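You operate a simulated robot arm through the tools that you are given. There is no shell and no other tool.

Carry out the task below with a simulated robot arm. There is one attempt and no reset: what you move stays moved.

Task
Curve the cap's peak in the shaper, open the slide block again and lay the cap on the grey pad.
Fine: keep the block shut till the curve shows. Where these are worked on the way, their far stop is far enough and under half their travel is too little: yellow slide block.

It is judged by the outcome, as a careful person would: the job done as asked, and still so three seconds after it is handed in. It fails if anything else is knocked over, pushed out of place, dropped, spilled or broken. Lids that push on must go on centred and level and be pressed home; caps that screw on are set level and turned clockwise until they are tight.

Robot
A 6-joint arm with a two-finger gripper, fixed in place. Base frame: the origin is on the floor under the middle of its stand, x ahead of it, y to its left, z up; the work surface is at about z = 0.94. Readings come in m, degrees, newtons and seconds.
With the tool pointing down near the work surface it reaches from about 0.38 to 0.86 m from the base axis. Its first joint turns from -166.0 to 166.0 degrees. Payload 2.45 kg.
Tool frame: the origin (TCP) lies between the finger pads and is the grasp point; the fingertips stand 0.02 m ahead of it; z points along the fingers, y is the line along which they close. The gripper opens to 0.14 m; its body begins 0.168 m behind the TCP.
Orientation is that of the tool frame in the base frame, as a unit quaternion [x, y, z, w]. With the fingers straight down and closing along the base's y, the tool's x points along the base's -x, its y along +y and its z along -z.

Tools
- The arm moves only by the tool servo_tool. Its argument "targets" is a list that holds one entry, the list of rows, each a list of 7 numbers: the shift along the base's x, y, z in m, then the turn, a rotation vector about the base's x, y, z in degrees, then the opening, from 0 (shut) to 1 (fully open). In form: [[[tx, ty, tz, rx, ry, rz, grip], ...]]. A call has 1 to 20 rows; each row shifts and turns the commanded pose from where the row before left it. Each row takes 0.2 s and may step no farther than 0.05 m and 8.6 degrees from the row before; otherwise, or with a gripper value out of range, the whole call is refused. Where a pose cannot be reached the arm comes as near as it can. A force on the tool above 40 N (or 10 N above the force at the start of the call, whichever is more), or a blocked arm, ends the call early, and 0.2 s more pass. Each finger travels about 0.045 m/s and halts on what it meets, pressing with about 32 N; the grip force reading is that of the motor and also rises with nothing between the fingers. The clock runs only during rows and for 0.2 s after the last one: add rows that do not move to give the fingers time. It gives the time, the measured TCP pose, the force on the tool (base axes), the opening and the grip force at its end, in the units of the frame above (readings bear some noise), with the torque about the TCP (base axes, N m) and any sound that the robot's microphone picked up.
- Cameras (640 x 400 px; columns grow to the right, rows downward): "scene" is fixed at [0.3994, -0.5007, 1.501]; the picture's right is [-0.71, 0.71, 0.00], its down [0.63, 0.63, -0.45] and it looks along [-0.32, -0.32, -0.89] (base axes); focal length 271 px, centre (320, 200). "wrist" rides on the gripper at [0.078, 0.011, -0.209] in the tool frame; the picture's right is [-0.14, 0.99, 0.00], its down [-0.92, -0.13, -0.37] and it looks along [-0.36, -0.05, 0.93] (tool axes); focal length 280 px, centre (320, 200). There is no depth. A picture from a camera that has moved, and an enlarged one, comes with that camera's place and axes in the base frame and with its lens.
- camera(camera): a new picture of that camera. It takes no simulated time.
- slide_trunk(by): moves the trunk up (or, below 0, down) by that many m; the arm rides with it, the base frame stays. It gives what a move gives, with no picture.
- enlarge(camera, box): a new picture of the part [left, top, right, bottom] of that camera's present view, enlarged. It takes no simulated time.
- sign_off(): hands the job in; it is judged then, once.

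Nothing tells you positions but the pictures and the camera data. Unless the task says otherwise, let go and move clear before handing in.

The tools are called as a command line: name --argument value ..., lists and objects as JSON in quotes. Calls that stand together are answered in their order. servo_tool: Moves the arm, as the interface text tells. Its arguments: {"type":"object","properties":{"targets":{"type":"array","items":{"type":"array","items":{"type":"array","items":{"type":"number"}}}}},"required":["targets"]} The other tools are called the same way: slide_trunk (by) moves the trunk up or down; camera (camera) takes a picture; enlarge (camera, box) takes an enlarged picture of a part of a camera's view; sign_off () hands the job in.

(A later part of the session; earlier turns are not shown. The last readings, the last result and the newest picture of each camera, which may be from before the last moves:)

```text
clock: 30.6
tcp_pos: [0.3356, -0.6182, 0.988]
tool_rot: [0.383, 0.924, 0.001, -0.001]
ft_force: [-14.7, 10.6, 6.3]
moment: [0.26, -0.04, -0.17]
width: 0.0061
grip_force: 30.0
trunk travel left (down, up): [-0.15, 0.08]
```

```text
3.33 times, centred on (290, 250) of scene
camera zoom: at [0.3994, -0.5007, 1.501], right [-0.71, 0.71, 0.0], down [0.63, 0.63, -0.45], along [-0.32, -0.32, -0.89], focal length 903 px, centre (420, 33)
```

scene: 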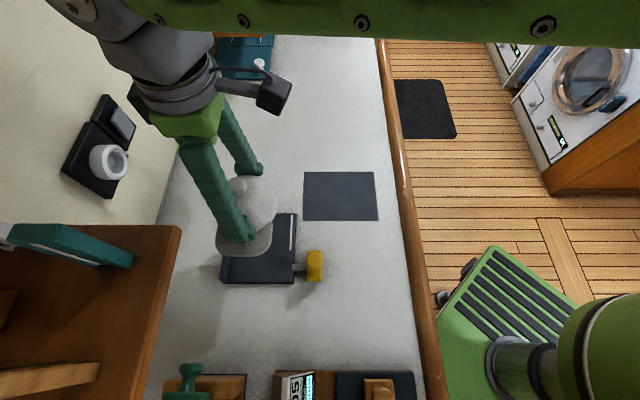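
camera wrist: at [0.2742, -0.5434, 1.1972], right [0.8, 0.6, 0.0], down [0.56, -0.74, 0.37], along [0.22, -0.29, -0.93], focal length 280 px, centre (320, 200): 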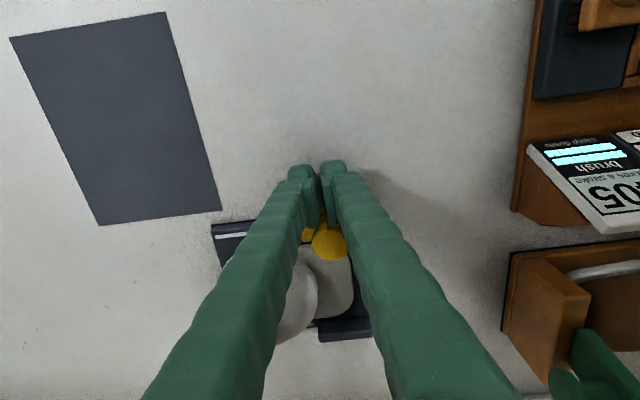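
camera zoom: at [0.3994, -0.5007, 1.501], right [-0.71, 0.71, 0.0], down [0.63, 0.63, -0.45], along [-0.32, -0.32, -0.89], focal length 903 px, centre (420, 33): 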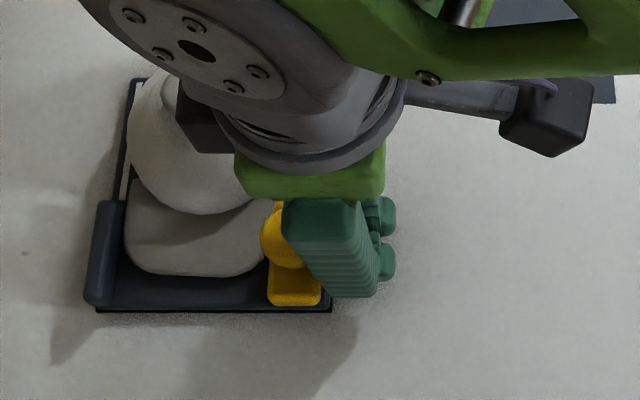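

servo_tool --targets '[[[0.001, -0.001, 0, 0, 0, 0, 0], [0, 0, 0, 0, 0, 0, 0], [0, 0, 0, 0, 0, 0, 0], [0, 0, 0, 0, 0, 0, 0], [0, 0, 0, 0, 0, 0, 0]]]'

enlarge --camera "scene" --box '[210, 220, 310, 290]'

camera --camera "wrist"

```text
clock: 31.8
tcp_pos: [0.3375, -0.6193, 0.9881]
tool_rot: [0.383, 0.924, 0.0, 0.0]
ft_force: [-12.0, 13.8, 8.4]
moment: [0.07, 0.04, -0.02]
width: 0.0058
grip_force: 29.6
trunk travel left (down, up): [-0.15, 0.08]
```

```text
5.71 times, centred on (260, 255) of scene
camera zoom: at [0.3994, -0.5007, 1.501], right [-0.71, 0.71, 0.0], down [0.63, 0.63, -0.45], along [-0.32, -0.32, -0.89], focal length 1548 px, centre (663, -114)
```

zoom: 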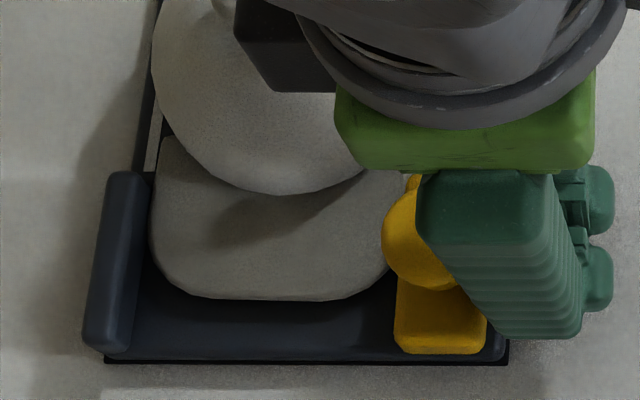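

```text
taken
camera wrist: at [0.2901, -0.5589, 1.1973], right [0.8, 0.6, 0.0], down [0.56, -0.74, 0.37], along [0.22, -0.29, -0.93], focal length 280 px, centre (320, 200)
```

wrist: 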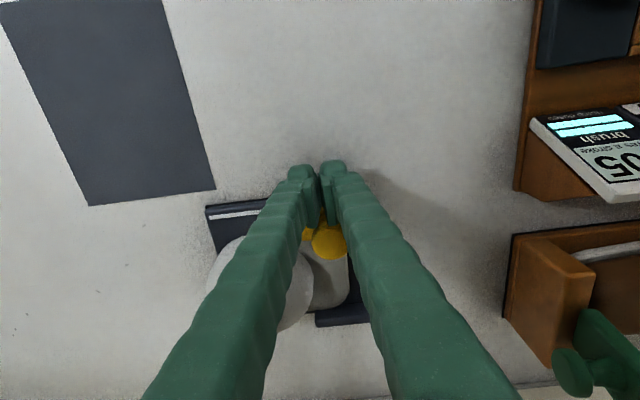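

The peak is now caught between the jaw and the block, resisting with about 18 N. I'll press on in small steps and watch for the stop.

servo_tool --targets '[[[0.001, -0.001, 0, 0, 0, 0, 0], [0.001, -0.001, 0, 0, 0, 0, 0], [0, 0, 0, 0, 0, 0, 0], [0, 0, 0, 0, 0, 0, 0], [0, 0, 0, 0, 0, 0, 0]]]'

enlarge --camera "scene" --box '[210, 220, 310, 290]'

```text
clock: 33.0
tcp_pos: [0.341, -0.6217, 0.9877]
tool_rot: [0.382, 0.924, 0.0, 0.001]
ft_force: [-10.4, 13.3, 11.0]
moment: [0.1, -0.01, -0.04]
width: 0.006
grip_force: 29.4
trunk travel left (down, up): [-0.15, 0.08]
```

```text
5.71 times, centred on (260, 255) of scene
camera zoom: at [0.3994, -0.5007, 1.501], right [-0.71, 0.71, 0.0], down [0.63, 0.63, -0.45], along [-0.32, -0.32, -0.89], focal length 1548 px, centre (663, -114)
```

zoom: 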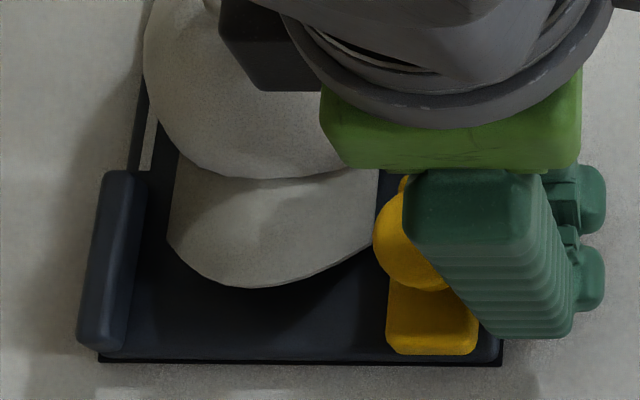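

The peak now shows a clear arc. I'll keep the block shut and press a touch more to make sure it's at its stop, holding for a while.

servo_tool --targets '[[[0.001, -0.001, 0.001, 0, 0, 0, 0], [0, 0, 0, 0, 0, 0, 0], [0, 0, 0, 0, 0, 0, 0], [0, 0, 0, 0, 0, 0, 0], [0, 0, 0, 0, 0, 0, 0], [0, 0, 0, 0, 0, 0, 0], [0, 0, 0, 0, 0, 0, 0], [0, 0, 0, 0, 0, 0, 0]]]'

enlarge --camera "scene" --box '[210, 220, 310, 290]'

camera --camera "scene"

camera --camera "wrist"

```text
clock: 34.8
tcp_pos: [0.3407, -0.622, 0.9889]
tool_rot: [0.383, 0.924, 0.0, 0.0]
ft_force: [-10.9, 13.5, 6.2]
moment: [0.14, 0.12, -0.09]
width: 0.0059
grip_force: 29.3
trunk travel left (down, up): [-0.15, 0.08]
```

```text
5.71 times, centred on (260, 255) of scene
camera zoom: at [0.3994, -0.5007, 1.501], right [-0.71, 0.71, 0.0], down [0.63, 0.63, -0.45], along [-0.32, -0.32, -0.89], focal length 1548 px, centre (663, -114)
```

zoom: 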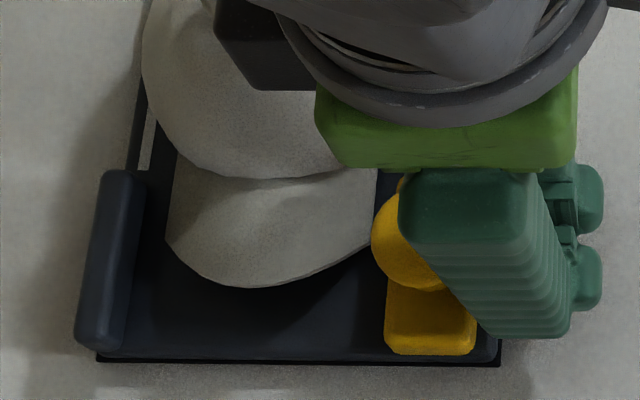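

```text
taken
```

scene: 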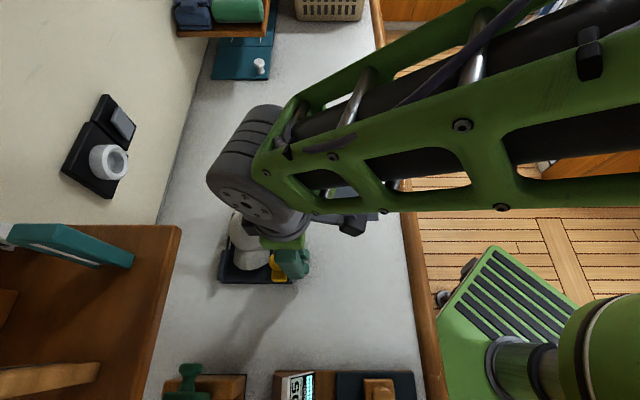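

```text
taken
camera wrist: at [0.2928, -0.5615, 1.1985], right [0.8, 0.6, 0.0], down [0.56, -0.74, 0.37], along [0.22, -0.29, -0.93], focal length 280 px, centre (320, 200)
```

wrist: 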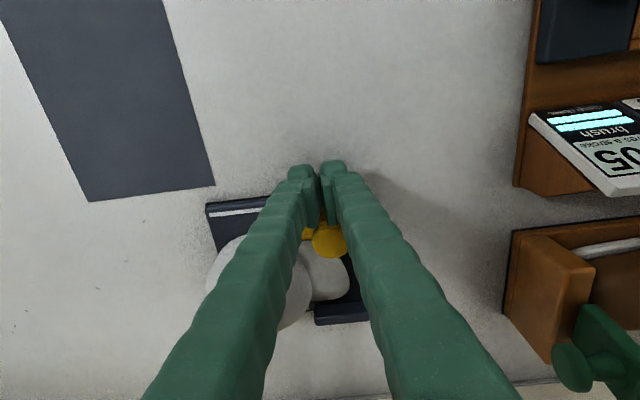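

The curve shows clearly and the block is at its inner stop. The shaper itself has crept about 3–4 mm under the push, so I'll stop pressing, back the fingers off and rise.

servo_tool --targets '[[[-0.004, 0.004, 0, 0, 0, 0, 0], [-0.0085, 0.0085, 0, 0, 0, 0, 0], [-0.0085, 0.0085, 0, 0, 0, 0, 0], [-0.0085, 0.0085, 0, 0, 0, 0, 0], [0, 0, 0.03, 0, 0, 0, 0], [0, 0, 0.04, 0, 0, 0, 0], [0, 0, 0, 0, 0, 0, 0]]]'

enlarge --camera "scene" --box '[210, 220, 310, 290]'

camera --camera "wrist"

```text
clock: 36.4
tcp_pos: [0.3109, -0.596, 1.0573]
tool_rot: [0.383, 0.924, 0.0, 0.0]
ft_force: [0.0, -0.2, -0.1]
moment: [-0.02, 0.0, 0.0]
width: 0.0
grip_force: 29.0
trunk travel left (down, up): [-0.15, 0.08]
```

```text
5.71 times, centred on (260, 255) of scene
camera zoom: at [0.3994, -0.5007, 1.501], right [-0.71, 0.71, 0.0], down [0.63, 0.63, -0.45], along [-0.32, -0.32, -0.89], focal length 1548 px, centre (663, -114)
```

zoom: 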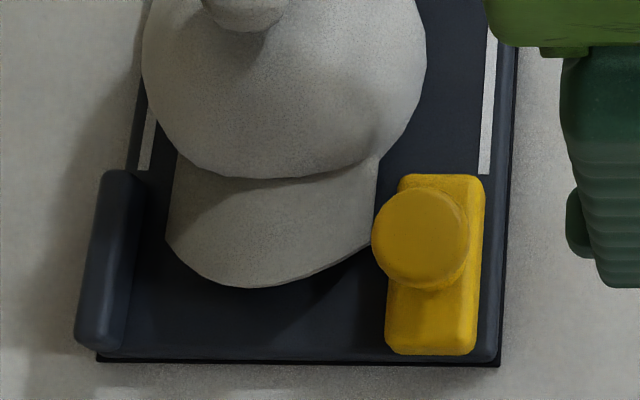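

```text
taken
camera wrist: at [0.2634, -0.5346, 1.2668], right [0.8, 0.6, 0.0], down [0.56, -0.74, 0.37], along [0.22, -0.29, -0.93], focal length 280 px, centre (320, 200)
```

wrist: 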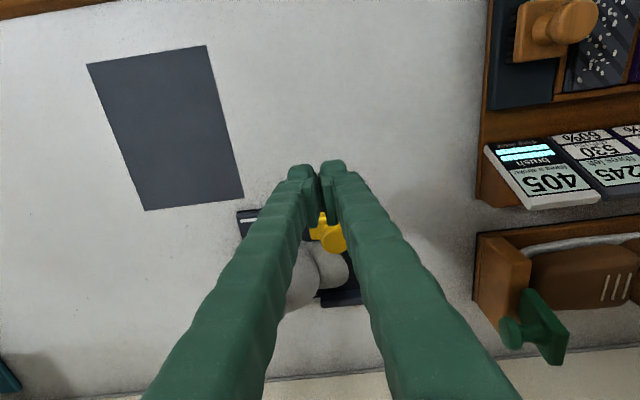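

The block stays shut and the peak keeps its curve. To open the block, I'll turn the tool another -45° so the fingers can straddle the knob diagonally, away from the crown, and then check.

servo_tool --targets '[[[0, 0, 0.01, 0, 0, -7.5, 0.2], [0, 0, 0, 0, 0, -7.5, 0.4], [0, 0, 0, 0, 0, -7.5, 0.55], [0, 0, 0, 0, 0, -7.5, 0.55], [0, 0, 0, 0, 0, -7.5, 0.55], [0, 0, 0, 0, 0, -7.5, 0.55], [0.014, -0.0115, 0, 0, 0, 0, 0.55], [0.014, -0.0115, 0, 0, 0, 0, 0.55], [0.014, -0.0115, 0, 0, 0, 0, 0.55], [0.014, -0.0115, 0, 0, 0, 0, 0.55], [0, 0, 0, 0, 0, 0, 0.55], [0, 0, 0, 0, 0, 0, 0.55]]]'

camera --camera "wrist"

camera --camera "scene"

```text
clock: 39.0
tcp_pos: [0.3699, -0.6405, 1.0686]
tool_rot: [0.707, 0.707, 0.0, 0.0]
ft_force: [-0.3, 0.1, -0.3]
moment: [0.01, 0.01, -0.01]
width: 0.077
grip_force: 0.1
trunk travel left (down, up): [-0.15, 0.08]
```

```text
taken
camera wrist: at [0.3799, -0.5643, 1.2778], right [0.99, -0.14, 0.0], down [-0.13, -0.92, 0.37], along [-0.05, -0.36, -0.93], focal length 280 px, centre (320, 200)
```

wrist: 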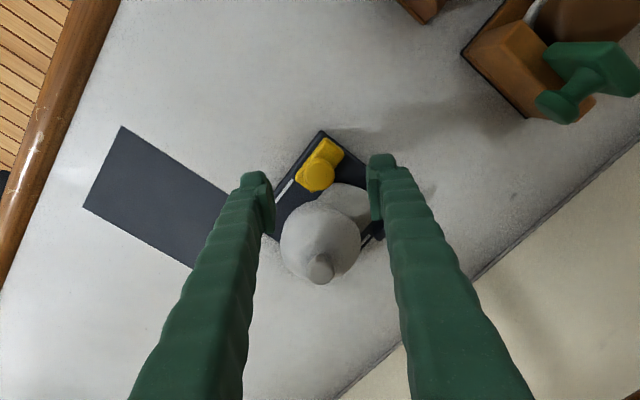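

```text
taken
```

scene: 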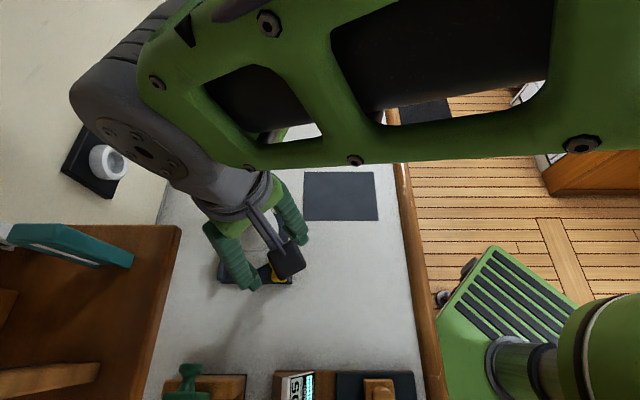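

servo_tool --targets '[[[-0.003, -0.0015, -0.025, 0, 0, 0, 0.55], [0, 0, -0.025, 0, 0, 0, 0.55], [0, 0, -0.021, 0, 0, 0, 0.55], [0, 0, 0, 0, 0, 0, 0.55]]]'

camera --camera "wrist"

enlarge --camera "scene" --box '[200, 200, 330, 300]'

```text
clock: 40.0
tcp_pos: [0.3653, -0.6407, 0.9979]
tool_rot: [0.707, 0.707, 0.0, 0.0]
ft_force: [-0.2, -0.2, -0.2]
moment: [0.04, -0.02, 0.02]
width: 0.0773
grip_force: 0.0
trunk travel left (down, up): [-0.15, 0.08]
```

```text
taken
camera wrist: at [0.3768, -0.5653, 1.2072], right [0.99, -0.14, 0.0], down [-0.13, -0.92, 0.37], along [-0.05, -0.37, -0.93], focal length 280 px, centre (320, 200)
```

wrist: 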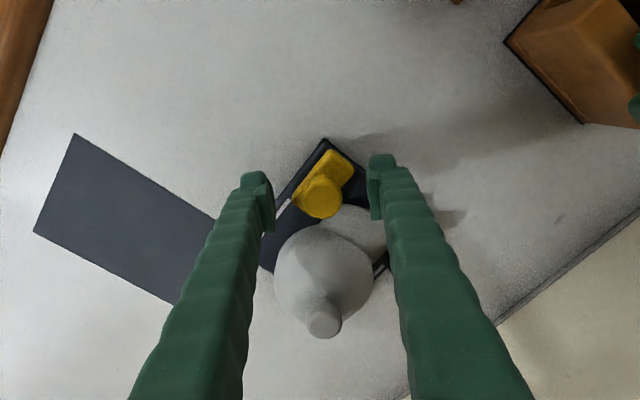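

```text
4.00 times, centred on (265, 250) of scene
camera zoom: at [0.3994, -0.5007, 1.501], right [-0.71, 0.71, 0.0], down [0.63, 0.63, -0.45], along [-0.32, -0.32, -0.89], focal length 1083 px, centre (540, 0)
```

zoom: 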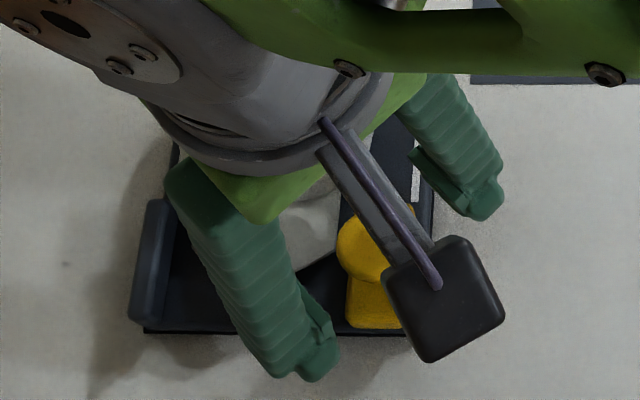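

servo_tool --targets '[[[0, 0, 0, 0, 0, 0, 0.4], [0, 0, 0, 0, 0, 0, 0.25], [0, 0, 0, 0, 0, 0, 0.1], [0, 0, 0, 0, 0, 0, 0.1], [0, 0, 0, 0, 0, 0, 0.1]]]'

camera --camera "wrist"

```text
clock: 41.2
tcp_pos: [0.3665, -0.64, 0.9986]
tool_rot: [0.707, 0.707, 0.0, -0.001]
ft_force: [6.3, 6.9, 1.0]
moment: [-0.02, -0.06, 0.02]
width: 0.0274
grip_force: 32.2
trunk travel left (down, up): [-0.15, 0.08]
```

```text
taken
camera wrist: at [0.3777, -0.5644, 1.2073], right [0.99, -0.14, 0.0], down [-0.13, -0.92, 0.37], along [-0.05, -0.36, -0.93], focal length 280 px, centre (320, 200)
```

wrist: 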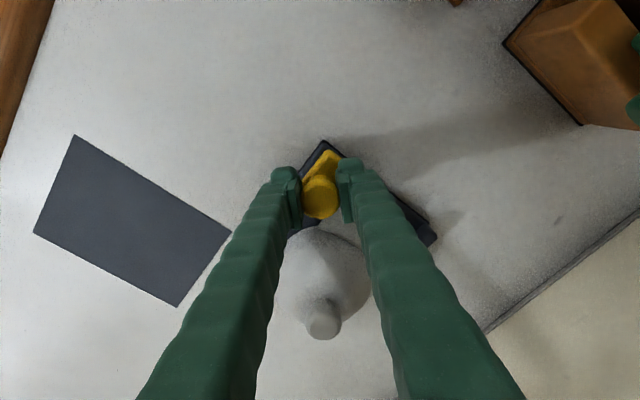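

The knob is gripped. I'll slide the block back open toward the robot side.

servo_tool --targets '[[[-0.0025, 0.0025, 0, 0, 0, 0, 0.1], [-0.0035, 0.0035, 0, 0, 0, 0, 0.1], [-0.0035, 0.0035, 0, 0, 0, 0, 0.1], [-0.0035, 0.0035, 0, 0, 0, 0, 0.1], [-0.0035, 0.0035, 0, 0, 0, 0, 0.1], [0, 0, 0, 0, 0, 0, 0.1]]]'

camera --camera "wrist"

enlarge --camera "scene" --box '[200, 200, 330, 300]'

```text
clock: 42.6
tcp_pos: [0.3494, -0.6235, 0.9974]
tool_rot: [0.707, 0.707, 0.0, -0.001]
ft_force: [9.0, 7.8, 5.2]
moment: [-0.2, 0.0, 0.06]
width: 0.0273
grip_force: 32.6
trunk travel left (down, up): [-0.15, 0.08]
```

```text
taken
camera wrist: at [0.3599, -0.5481, 1.2073], right [0.99, -0.14, 0.0], down [-0.13, -0.92, 0.37], along [-0.05, -0.37, -0.93], focal length 280 px, centre (320, 200)
```

wrist: 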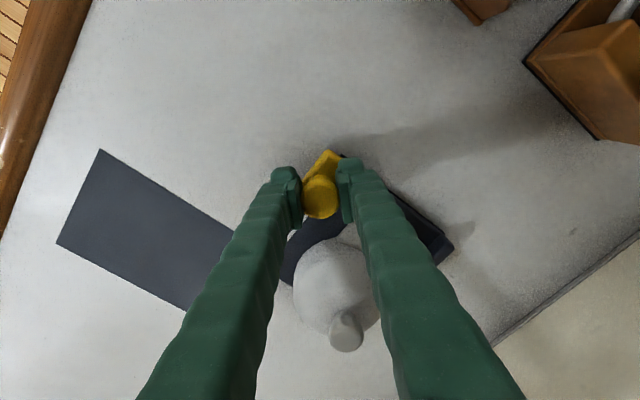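

```text
4.00 times, centred on (265, 250) of scene
camera zoom: at [0.3994, -0.5007, 1.501], right [-0.71, 0.71, 0.0], down [0.63, 0.63, -0.45], along [-0.32, -0.32, -0.89], focal length 1083 px, centre (540, 0)
```

zoom: 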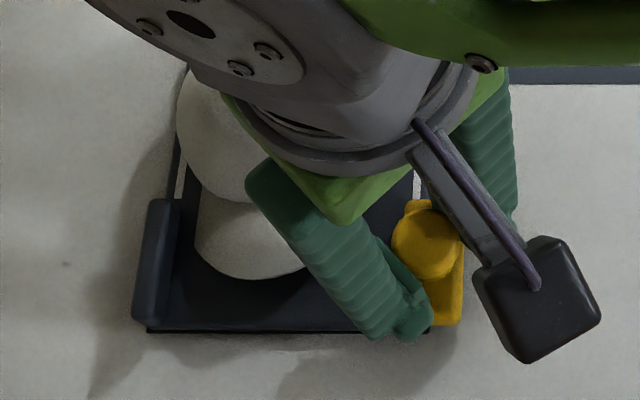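

servo_tool --targets '[[[-0.0025, 0.0045, 0, 0, 0, 0, 0.1], [-0.0025, 0.0045, 0, 0, 0, 0, 0.1], [-0.0035, 0.0035, 0, 0, 0, 0, 0.1], [-0.0035, 0.0035, 0, 0, 0, 0, 0.1], [-0.0035, 0.0035, 0, 0, 0, 0, 0.1], [-0.0035, 0.0035, 0, 0, 0, 0, 0.1], [0, 0, 0, 0, 0, 0, 0.1]]]'

enlarge --camera "scene" --box '[200, 200, 330, 300]'

```text
clock: 44.2
tcp_pos: [0.3295, -0.6027, 0.9969]
tool_rot: [0.707, 0.707, -0.001, 0.002]
ft_force: [-8.4, -9.4, 20.9]
moment: [-0.24, 0.08, -0.05]
width: 0.0273
grip_force: 31.9
trunk travel left (down, up): [-0.15, 0.08]
```

```text
4.00 times, centred on (265, 250) of scene
camera zoom: at [0.3994, -0.5007, 1.501], right [-0.71, 0.71, 0.0], down [0.63, 0.63, -0.45], along [-0.32, -0.32, -0.89], focal length 1083 px, centre (540, 0)
```

zoom: 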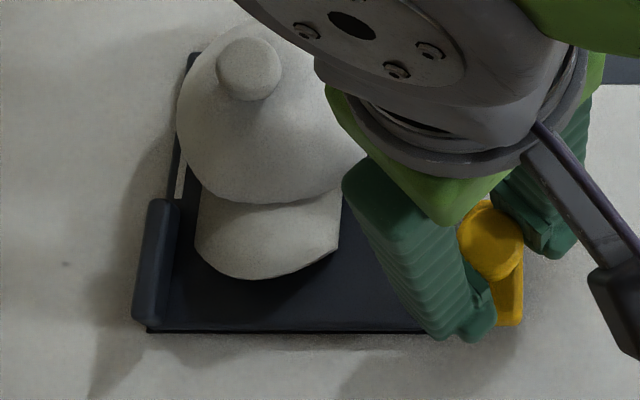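

servo_tool --targets '[[[-0.001, -0.001, 0.002, 0, 0, 0, 0.1], [0, 0, 0, 0, 0, 0, 0.1], [0, 0, 0, 0, 0, 0, 0.1]]]'

enlarge --camera "scene" --box '[270, 230, 340, 290]'

camera --camera "wrist"

```text
clock: 45.0
tcp_pos: [0.3292, -0.6022, 0.9982]
tool_rot: [0.707, 0.707, 0.001, -0.001]
ft_force: [-6.5, -7.3, 6.7]
moment: [-0.03, -0.04, 0.0]
width: 0.0274
grip_force: 31.8
trunk travel left (down, up): [-0.15, 0.08]
```

```text
6.67 times, centred on (305, 260) of scene
camera zoom: at [0.3994, -0.5007, 1.501], right [-0.71, 0.71, 0.0], down [0.63, 0.63, -0.45], along [-0.32, -0.32, -0.89], focal length 1806 px, centre (420, -200)
```

zoom: 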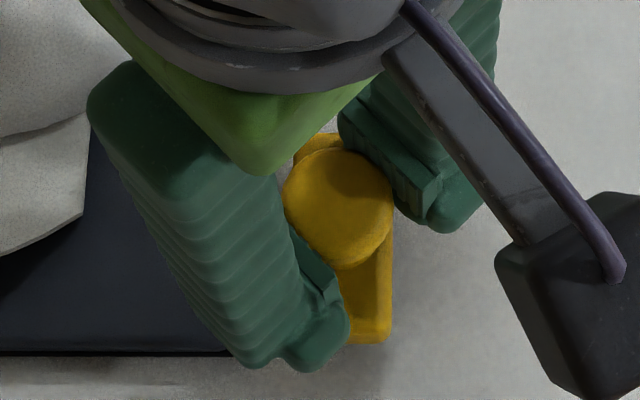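

```text
taken
camera wrist: at [0.3388, -0.5272, 1.2073], right [0.99, -0.14, 0.0], down [-0.13, -0.92, 0.37], along [-0.05, -0.36, -0.93], focal length 280 px, centre (320, 200)
```

wrist: 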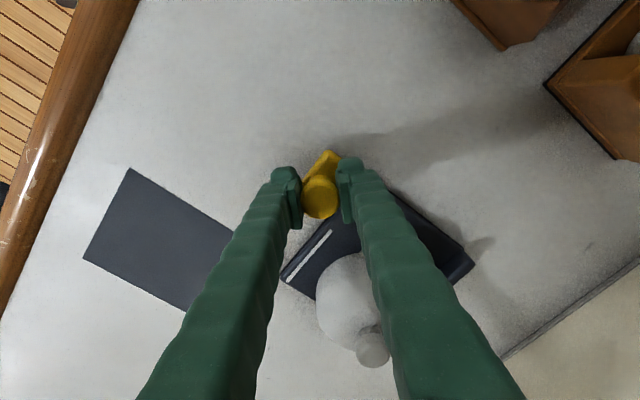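

The block is more than 80% of the way open. I'll continue slowly to its open stop.

servo_tool --targets '[[[-0.0028, 0.0028, 0, 0, 0, 0, 0.1], [-0.0028, 0.0028, 0, 0, 0, 0, 0.1], [-0.001, 0.001, 0, 0, 0, 0, 0.1], [0, 0, 0, 0, 0, 0, 0.1]]]'

enlarge --camera "scene" --box '[200, 200, 330, 300]'

```text
clock: 46.0
tcp_pos: [0.3231, -0.5946, 0.9973]
tool_rot: [0.707, 0.707, 0.001, -0.002]
ft_force: [-1.2, -0.4, 0.2]
moment: [0.42, 0.1, 0.02]
width: 0.0274
grip_force: 32.0
trunk travel left (down, up): [-0.15, 0.08]
```

```text
4.00 times, centred on (265, 250) of scene
camera zoom: at [0.3994, -0.5007, 1.501], right [-0.71, 0.71, 0.0], down [0.63, 0.63, -0.45], along [-0.32, -0.32, -0.89], focal length 1083 px, centre (540, 0)
```

zoom: 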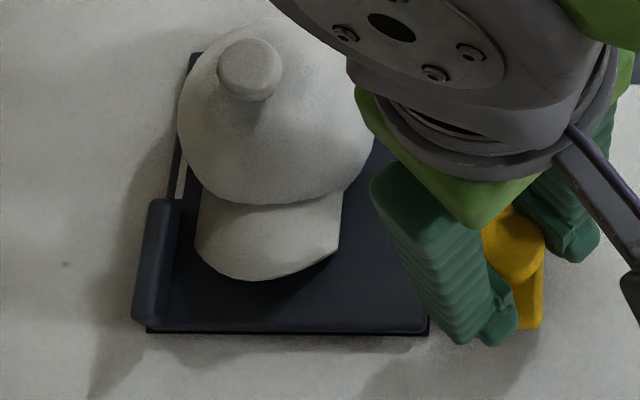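

servo_tool --targets '[[[-0.0014, 0.0014, 0, 0, 0, 0, 0.1], [-0.0014, 0.0014, 0, 0, 0, 0, 0.1], [0, 0, 0, 0, 0, 0, 0.1], [0, 0, 0, 0, 0, 0, 0.1]]]'

enlarge --camera "scene" --box '[200, 200, 330, 300]'

```text
clock: 47.0
tcp_pos: [0.3188, -0.5953, 0.9987]
tool_rot: [0.707, 0.707, 0.0, -0.001]
ft_force: [2.8, -4.9, 0.4]
moment: [-0.09, -0.01, 0.13]
width: 0.0274
grip_force: 32.5
trunk travel left (down, up): [-0.15, 0.08]
```

```text
4.00 times, centred on (265, 250) of scene
camera zoom: at [0.3994, -0.5007, 1.501], right [-0.71, 0.71, 0.0], down [0.63, 0.63, -0.45], along [-0.32, -0.32, -0.89], focal length 1083 px, centre (540, 0)
```

zoom: 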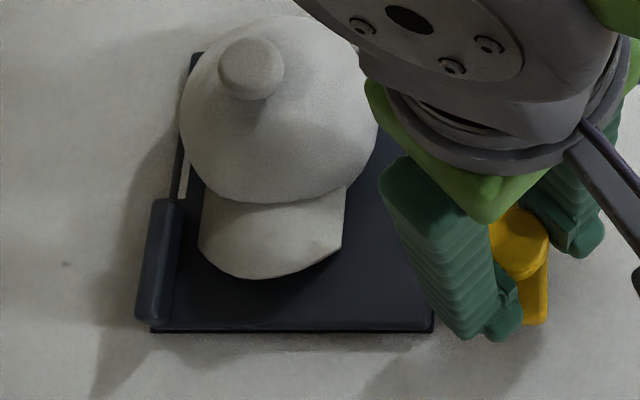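

The block is fully open at its outer stop, and the shaper is back within about a millimetre of where it started. I'll release the knob and rise.

servo_tool --targets '[[[0, 0, 0, 0, 0, 0, 0.2], [0, 0, 0, 0, 0, 0, 0.35], [0, 0, 0, 0, 0, 0, 0.5], [0, 0, 0, 0, 0, 0, 0.5], [0, 0, 0.03, 0, 0, 0, 0.5], [0, 0, 0.04, 0, 0, 0, 0.5], [0, 0, 0.04, 0, 0, 0, 0.5], [-0.03, 0.03, 0, 0, 0, 0, 0.5], [-0.03, 0.03, 0, 0, 0, 0, 0.5], [0, 0, 0, 0, 0, 0, 0.5]]]'

enlarge --camera "scene" --box '[200, 190, 350, 300]'

camera --camera "wrist"

```text
clock: 49.2
tcp_pos: [0.2602, -0.5333, 1.1102]
tool_rot: [0.707, 0.708, 0.0, 0.001]
ft_force: [0.1, -0.4, -0.5]
moment: [0.02, -0.03, 0.02]
width: 0.0703
grip_force: 0.1
trunk travel left (down, up): [-0.15, 0.08]
```

```text
3.64 times, centred on (275, 245) of scene
camera zoom: at [0.3994, -0.5007, 1.501], right [-0.71, 0.71, 0.0], down [0.63, 0.63, -0.45], along [-0.32, -0.32, -0.89], focal length 985 px, centre (484, 36)
```

zoom: 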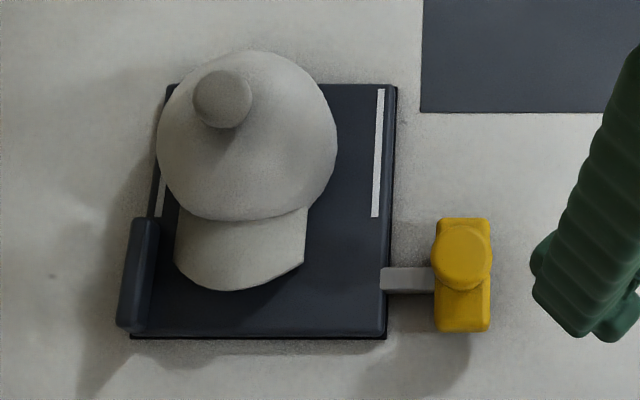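

```text
taken
camera wrist: at [0.2709, -0.4579, 1.3191], right [0.99, -0.14, 0.0], down [-0.13, -0.92, 0.37], along [-0.05, -0.37, -0.93], focal length 280 px, centre (320, 200)
```

wrist: 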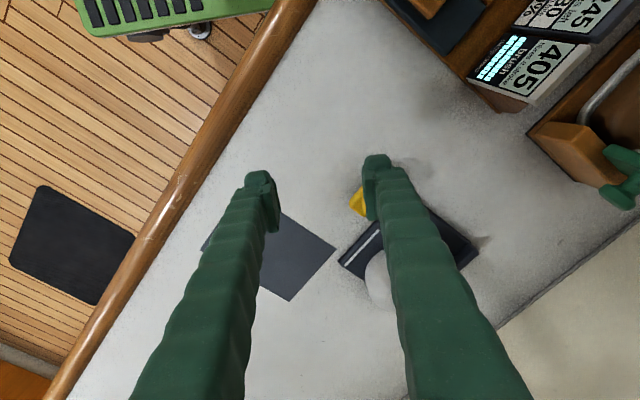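

The block is open and the peak is visibly arched. Next I'll turn the tool so the fingers close across the crown's sides, clear of the peak, the jaw and the block, and move above the cap.

servo_tool --targets '[[[0, 0, 0.0, 0, 0, 8.44, 0.6], [0, 0, 0, 0, 0, 8.44, 0.7], [0, 0, 0, 0, 0, 8.44, 0.8], [0, 0, 0, 0, 0, 8.44, 0.9], [0, 0, 0, 0, 0, 8.44, 1], [0, 0, 0, 0, 0, 8.44, 1], [0, 0, 0, 0, 0, 8.44, 1], [0, 0, 0, 0, 0, 8.44, 1], [0, 0, 0, 0, 0, 8.44, 1], [0, 0, 0, 0, 0, 8.44, 1], [0, 0, 0, 0, 0, 8.44, 1], [0, 0, 0, 0, 0, 8.44, 1], [0, 0, 0, 0, 0, 8.44, 1], [0, 0, 0, 0, 0, 8.44, 1], [0, 0, 0, 0, 0, 8.44, 1], [0, 0, 0, 0, 0, 8.4, 1], [0, 0, 0, 0, 0, 0, 1]]]'

camera --camera "wrist"

```text
clock: 52.8
tcp_pos: [0.2602, -0.5334, 1.1083]
tool_rot: [-0.383, 0.924, 0.001, 0.0]
ft_force: [-0.3, 0.4, 0.5]
moment: [0.04, 0.01, 0.02]
width: 0.1403
grip_force: 0.0
trunk travel left (down, up): [-0.15, 0.08]
```

```text
taken
camera wrist: at [0.1965, -0.5841, 1.3179], right [-0.6, 0.8, 0.0], down [0.74, 0.56, 0.37], along [0.29, 0.22, -0.93], focal length 280 px, centre (320, 200)
```

wrist: 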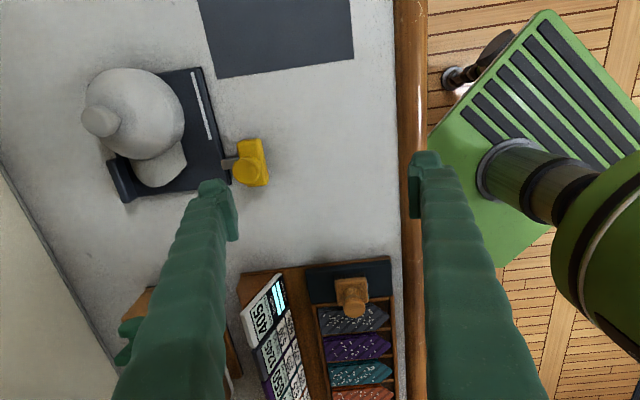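

servo_tool --targets '[[[0.0115, -0.02575, 0, 0, 0, 0, 1], [0.0115, -0.02575, 0, 0, 0, 0, 1], [0.0115, -0.02575, 0, 0, 0, 0, 1], [0.0115, -0.02575, 0, 0, 0, 0, 1], [0.0115, -0.02575, 0, 0, 0, 0, 1], [0.0115, -0.02575, 0, 0, 0, 0, 1], [0.0115, -0.02575, 0, 0, 0, 0, 1], [0.0116, -0.02575, 0, 0, 0, 0, 1], [0, 0, 0, 0, 0, 0, 1], [0, 0, 0, 0, 0, 0, 1]]]'

camera --camera "wrist"

camera --camera "scene"

```text
clock: 55.0
tcp_pos: [0.3502, -0.7392, 1.1077]
tool_rot: [-0.383, 0.924, 0.0, 0.0]
ft_force: [0.5, 0.4, 0.4]
moment: [0.04, 0.02, -0.01]
width: 0.1403
grip_force: 0.1
trunk travel left (down, up): [-0.15, 0.08]
```

```text
taken
camera wrist: at [0.2872, -0.7894, 1.3179], right [-0.6, 0.8, 0.0], down [0.74, 0.56, 0.37], along [0.29, 0.22, -0.93], focal length 280 px, centre (320, 200)
```

wrist: 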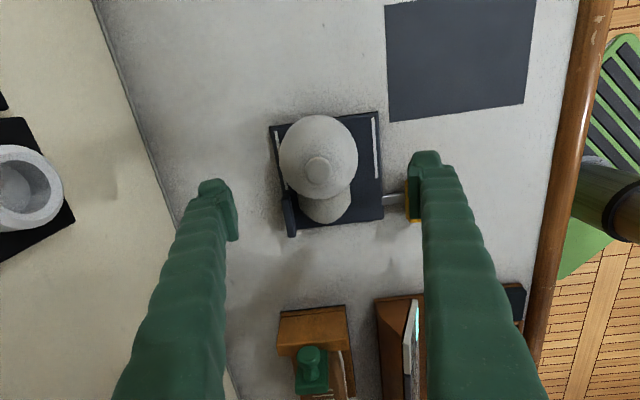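

```text
taken
```

scene: 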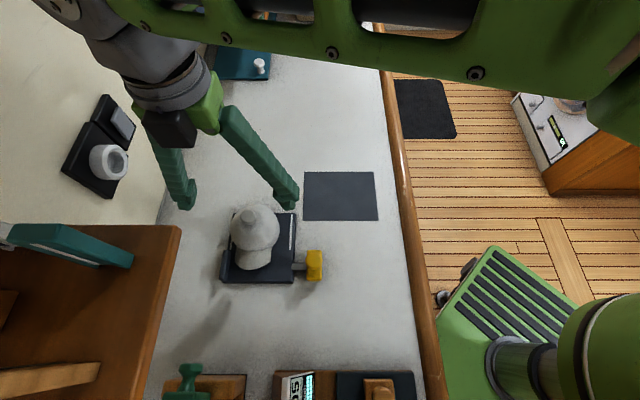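

The fingers straddle the crown squarely. I'll descend to grip low on the crown.

servo_tool --targets '[[[0, 0, -0.03, 0, 0, 0, 1], [0, 0, -0.03, 0, 0, 0, 1], [0, 0, -0.03, 0, 0, 0, 1], [0, 0, -0.01, 0, 0, 0, 1], [0, 0, 0, 0, 0, 0, 1]]]'

camera --camera "wrist"

enlarge --camera "scene" --box '[180, 170, 340, 300]'

```text
clock: 56.2
tcp_pos: [0.3504, -0.74, 1.0077]
tool_rot: [-0.382, 0.924, 0.0, 0.0]
ft_force: [0.1, -0.5, -0.3]
moment: [-0.03, 0.05, -0.01]
width: 0.14
grip_force: 0.0
trunk travel left (down, up): [-0.15, 0.08]
```

```text
taken
camera wrist: at [0.2875, -0.7894, 1.218], right [-0.6, 0.8, 0.0], down [0.74, 0.56, 0.37], along [0.29, 0.22, -0.93], focal length 280 px, centre (320, 200)
```

wrist: 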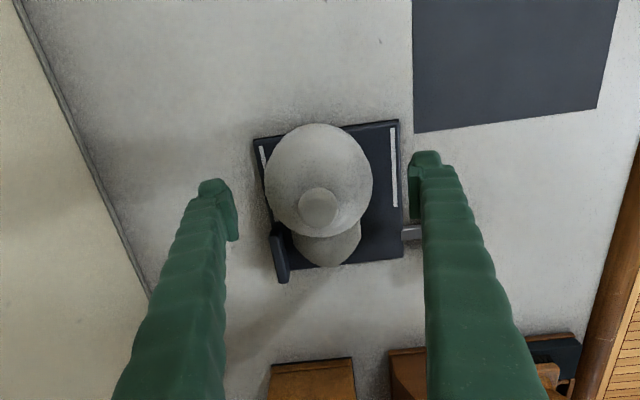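

```text
3.08 times, centred on (260, 235) of scene
camera zoom: at [0.3994, -0.5007, 1.501], right [-0.71, 0.71, 0.0], down [0.63, 0.63, -0.45], along [-0.32, -0.32, -0.89], focal length 833 px, centre (505, 92)
```

zoom: 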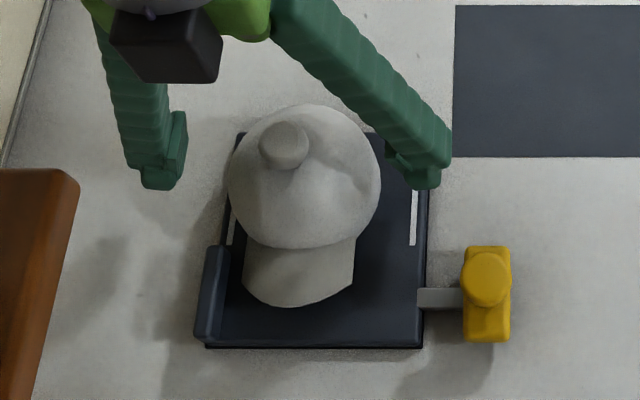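

servo_tool --targets '[[[0, 0, -0.015, 0, 0, 0, 1], [0, 0, -0.0125, 0, 0, 0, 1], [0, 0, 0, 0, 0, 0, 1], [0, 0, 0, 0, 0, 0, 0.85], [0, 0, 0, 0, 0, 0, 0.75], [0, 0, 0, 0, 0, 0, 0.65], [0, 0, 0, 0, 0, 0, 0.5], [0, 0, 0, 0, 0, 0, 0.45], [0, 0, 0, 0, 0, 0, 0.45], [0, 0, 0, 0, 0, 0, 0.45]]]'

camera --camera "wrist"

enlarge --camera "scene" --box '[180, 170, 340, 300]'

```text
clock: 58.4
tcp_pos: [0.351, -0.7418, 0.9816]
tool_rot: [-0.383, 0.924, 0.0, -0.001]
ft_force: [0.7, -0.2, 1.5]
moment: [0.02, -0.02, 0.01]
width: 0.0928
grip_force: 31.7
trunk travel left (down, up): [-0.15, 0.08]
```

```text
taken
camera wrist: at [0.288, -0.791, 1.1914], right [-0.6, 0.8, 0.0], down [0.74, 0.56, 0.37], along [0.29, 0.22, -0.93], focal length 280 px, centre (320, 200)
```

wrist: 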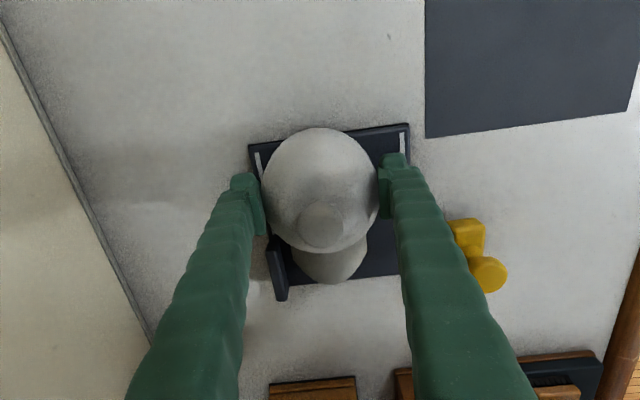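

```text
3.08 times, centred on (260, 235) of scene
camera zoom: at [0.3994, -0.5007, 1.501], right [-0.71, 0.71, 0.0], down [0.63, 0.63, -0.45], along [-0.32, -0.32, -0.89], focal length 833 px, centre (505, 92)
```

zoom: 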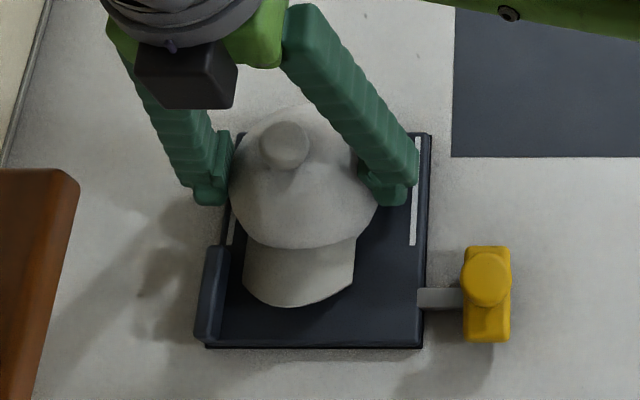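

The crown is gripped at 0.093. I'll lift it straight up and check.

servo_tool --targets '[[[0, 0, 0.005, 0, 0, 0, 0.45], [0, 0, 0.015, 0, 0, 0, 0.45], [0, 0, 0.03, 0, 0, 0, 0.45], [0, 0, 0.03, 0, 0, 0, 0.45], [0, 0, 0.03, 0, 0, 0, 0.45], [0, 0, 0, 0, 0, 0, 0.45]]]'

camera --camera "wrist"

enlarge --camera "scene" --box '[180, 150, 340, 300]'

```text
clock: 59.8
tcp_pos: [0.3524, -0.7388, 1.091]
tool_rot: [-0.383, 0.924, 0.001, 0.0]
ft_force: [-0.7, -0.2, -0.6]
moment: [-0.02, 0.0, -0.02]
width: 0.0929
grip_force: 32.2
trunk travel left (down, up): [-0.15, 0.08]
```

```text
taken
camera wrist: at [0.2896, -0.7886, 1.3], right [-0.6, 0.8, 0.0], down [0.74, 0.56, 0.37], along [0.29, 0.22, -0.93], focal length 280 px, centre (320, 200)
```

wrist: 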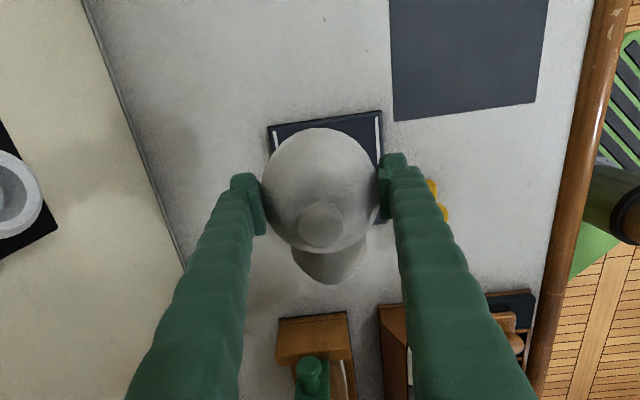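

```text
2.67 times, centred on (260, 225) of scene
camera zoom: at [0.3994, -0.5007, 1.501], right [-0.71, 0.71, 0.0], down [0.63, 0.63, -0.45], along [-0.32, -0.32, -0.89], focal length 722 px, centre (480, 133)
```

zoom: 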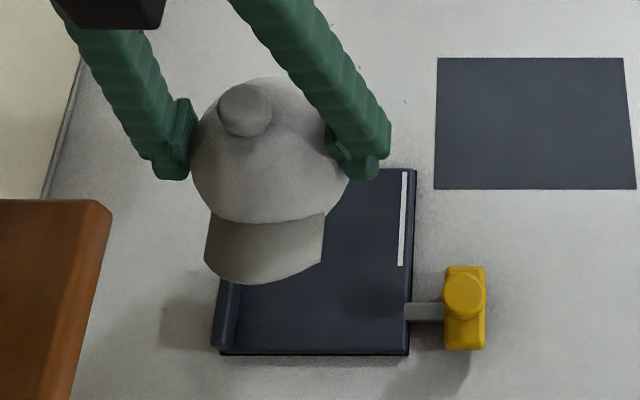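

The cap is held level with its arched peak. I'll carry it to the grey pad, turning it 90° so its length runs along the pad's longer side.

servo_tool --targets '[[[-0.0174, 0.0065, 0, 0, 0, 0, 0.45], [-0.0174, 0.0065, 0, 0, 0, 0, 0.45], [-0.0174, 0.0065, 0, 0, 0, -8.2, 0.45], [-0.0174, 0.0065, 0, 0, 0, -8.2, 0.45], [-0.0174, 0.0065, 0, 0, 0, -8.2, 0.45], [-0.0174, 0.0065, 0, 0, 0, -8.2, 0.45], [-0.0174, 0.0065, 0, 0, 0, -8.2, 0.45], [-0.0174, 0.0065, 0, 0, 0, -8.2, 0.45], [-0.0174, 0.0065, 0, 0, 0, -8.2, 0.45], [-0.0174, 0.0065, 0, 0, 0, -8.2, 0.45], [-0.0174, 0.0065, 0, 0, 0, -8.2, 0.45], [-0.0176, 0.0064, 0, 0, 0, -8.2, 0.45], [0, 0, 0, 0, 0, -8.0, 0.45], [0, 0, 0, 0, 0, 0, 0.45], [0, 0, 0, 0, 0, 0, 0.45]]]'

camera --camera "wrist"

camera --camera "scene"

```text
clock: 63.0
tcp_pos: [0.1439, -0.6627, 1.0914]
tool_rot: [0.383, 0.924, 0.0, 0.0]
ft_force: [0.6, 0.3, -1.3]
moment: [0.01, 0.03, -0.02]
width: 0.093
grip_force: 31.9
trunk travel left (down, up): [-0.15, 0.08]
```

```text
taken
camera wrist: at [0.0943, -0.6015, 1.3012], right [0.8, 0.6, 0.0], down [0.56, -0.74, 0.37], along [0.22, -0.29, -0.93], focal length 280 px, centre (320, 200)
```

wrist: 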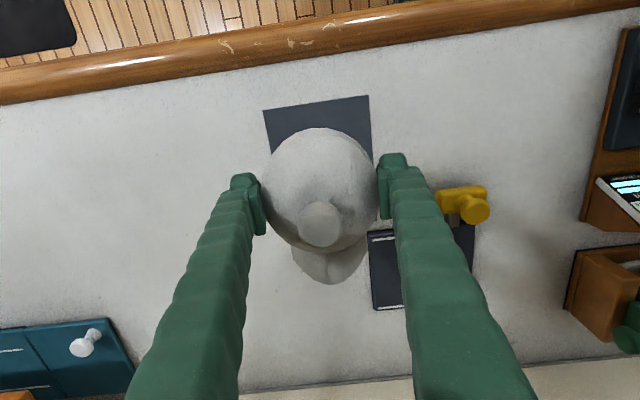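

```text
taken
```

scene: 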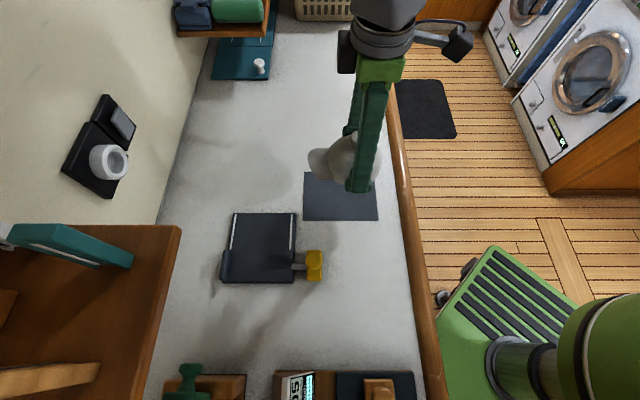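

Everything lines up over the pad, and the shaper is back in its original place. I'll lower the cap, slowly near the end.

servo_tool --targets '[[[0, 0, -0.03, 0, 0, 0, 0.45], [0, 0, -0.03, 0, 0, 0, 0.45], [0, 0, -0.025, 0, 0, 0, 0.45], [0, 0, -0.015, 0, 0, 0, 0.45], [0, 0, -0.008, 0, 0, 0, 0.45], [0, 0, 0, 0, 0, 0, 0.45]]]'

enlarge --camera "scene" --box '[270, 140, 420, 240]'

camera --camera "wrist"

```text
clock: 64.4
tcp_pos: [0.1426, -0.6627, 0.9839]
tool_rot: [0.382, 0.924, 0.0, 0.001]
ft_force: [0.9, -0.1, -1.2]
moment: [-0.01, 0.03, 0.04]
width: 0.0927
grip_force: 31.9
trunk travel left (down, up): [-0.15, 0.08]
```

```text
4.00 times, centred on (345, 190) of scene
camera zoom: at [0.3994, -0.5007, 1.501], right [-0.71, 0.71, 0.0], down [0.63, 0.63, -0.45], along [-0.32, -0.32, -0.89], focal length 1083 px, centre (220, 240)
```

zoom: 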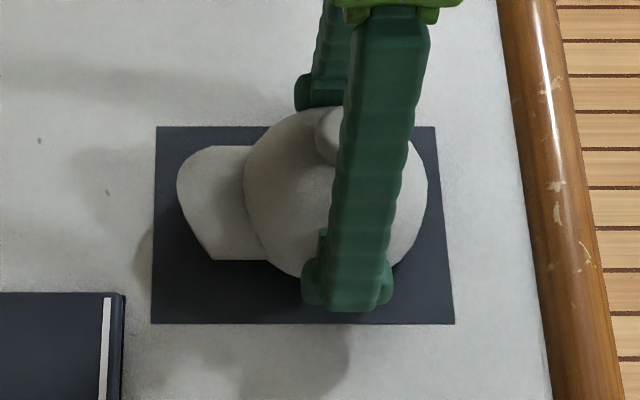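

```text
taken
camera wrist: at [0.0943, -0.6022, 1.1929], right [0.8, 0.6, 0.0], down [0.56, -0.74, 0.37], along [0.22, -0.29, -0.93], focal length 280 px, centre (320, 200)
```

wrist: 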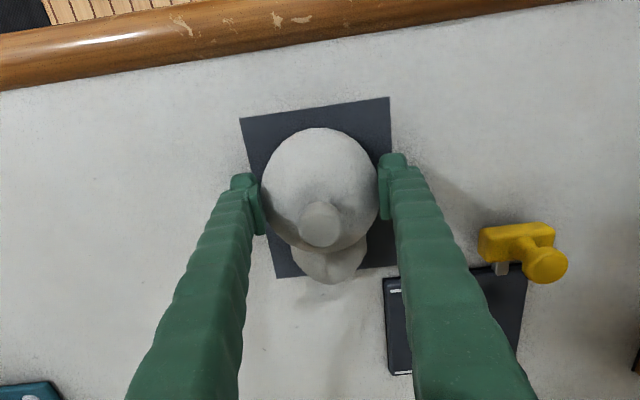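

servo_tool --targets '[[[0.002, 0.002, -0.006, 0, 0, 0, 0.45], [0, 0, -0.004, 0, 0, 0, 0.45], [0, 0, -0.002, 0, 0, 0, 0.45], [0, 0, 0, 0, 0, 0, 0.45]]]'

```text
clock: 65.4
tcp_pos: [0.1451, -0.6598, 0.9714]
tool_rot: [0.382, 0.924, 0.001, 0.0]
ft_force: [-0.3, 0.0, -0.6]
moment: [-0.02, 0.02, 0.02]
width: 0.0928
grip_force: 32.2
trunk travel left (down, up): [-0.15, 0.08]
```

servo_tool --targets '[[[0, 0, -0.0015, 0, 0, 0, 0.45], [0, 0, -0.0015, 0, 0, 0, 0.45], [0, 0, 0, 0, 0, 0, 0.45]]]'

enlarge --camera "scene" --box '[270, 140, 420, 240]'

```text
clock: 66.2
tcp_pos: [0.1439, -0.6598, 0.9702]
tool_rot: [0.382, 0.924, -0.002, 0.0]
ft_force: [0.6, 2.3, 17.0]
moment: [0.25, -0.26, 0.04]
width: 0.0929
grip_force: 31.4
trunk travel left (down, up): [-0.15, 0.08]
```

```text
4.00 times, centred on (345, 190) of scene
camera zoom: at [0.3994, -0.5007, 1.501], right [-0.71, 0.71, 0.0], down [0.63, 0.63, -0.45], along [-0.32, -0.32, -0.89], focal length 1083 px, centre (220, 240)
```

zoom: 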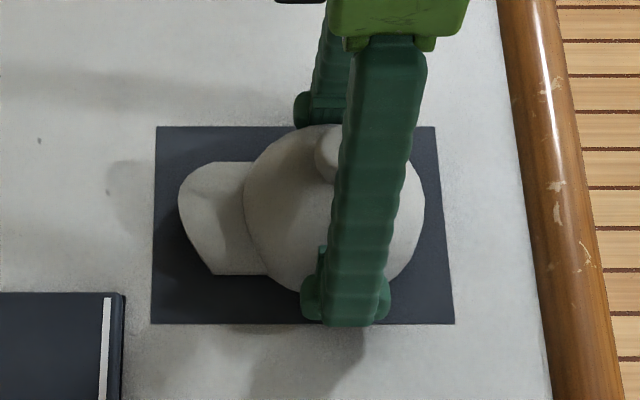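

It's touching down on the pad. I'll ease the pressure and let go gently.

servo_tool --targets '[[[0, 0, 0.001, 0, 0, 0, 0.45], [0, 0, 0.0005, 0, 0, 0, 0.55], [0, 0, 0, 0, 0, 0, 0.66], [0, 0, 0, 0, 0, 0, 0.72], [0, 0, 0, 0, 0, 0, 0.8], [0, 0, 0, 0, 0, 0, 0.9], [0, 0, 0, 0, 0, 0, 1], [0, 0, 0, 0, 0, 0, 1]]]'

enlarge --camera "scene" --box '[270, 140, 420, 240]'

camera --camera "wrist"

```text
clock: 68.0
tcp_pos: [0.1451, -0.6599, 0.9689]
tool_rot: [0.383, 0.924, 0.001, 0.001]
ft_force: [-0.2, 0.5, -0.6]
moment: [0.04, -0.01, 0.0]
width: 0.14
grip_force: 0.0
trunk travel left (down, up): [-0.15, 0.08]
```

```text
4.00 times, centred on (345, 190) of scene
camera zoom: at [0.3994, -0.5007, 1.501], right [-0.71, 0.71, 0.0], down [0.63, 0.63, -0.45], along [-0.32, -0.32, -0.89], focal length 1083 px, centre (220, 240)
```

zoom: 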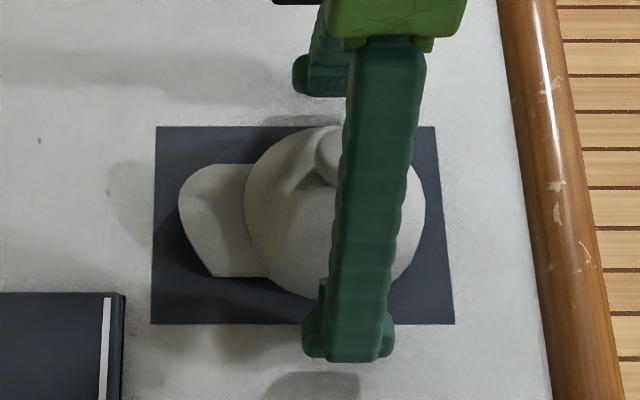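

```text
taken
camera wrist: at [0.0971, -0.5994, 1.1795], right [0.8, 0.6, 0.0], down [0.56, -0.74, 0.37], along [0.22, -0.29, -0.93], focal length 280 px, centre (320, 200)
```

wrist: 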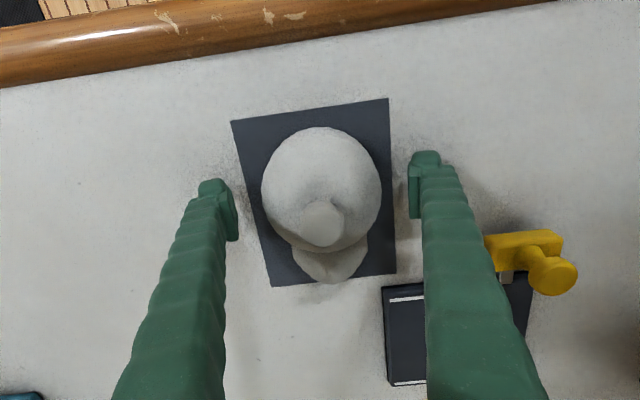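

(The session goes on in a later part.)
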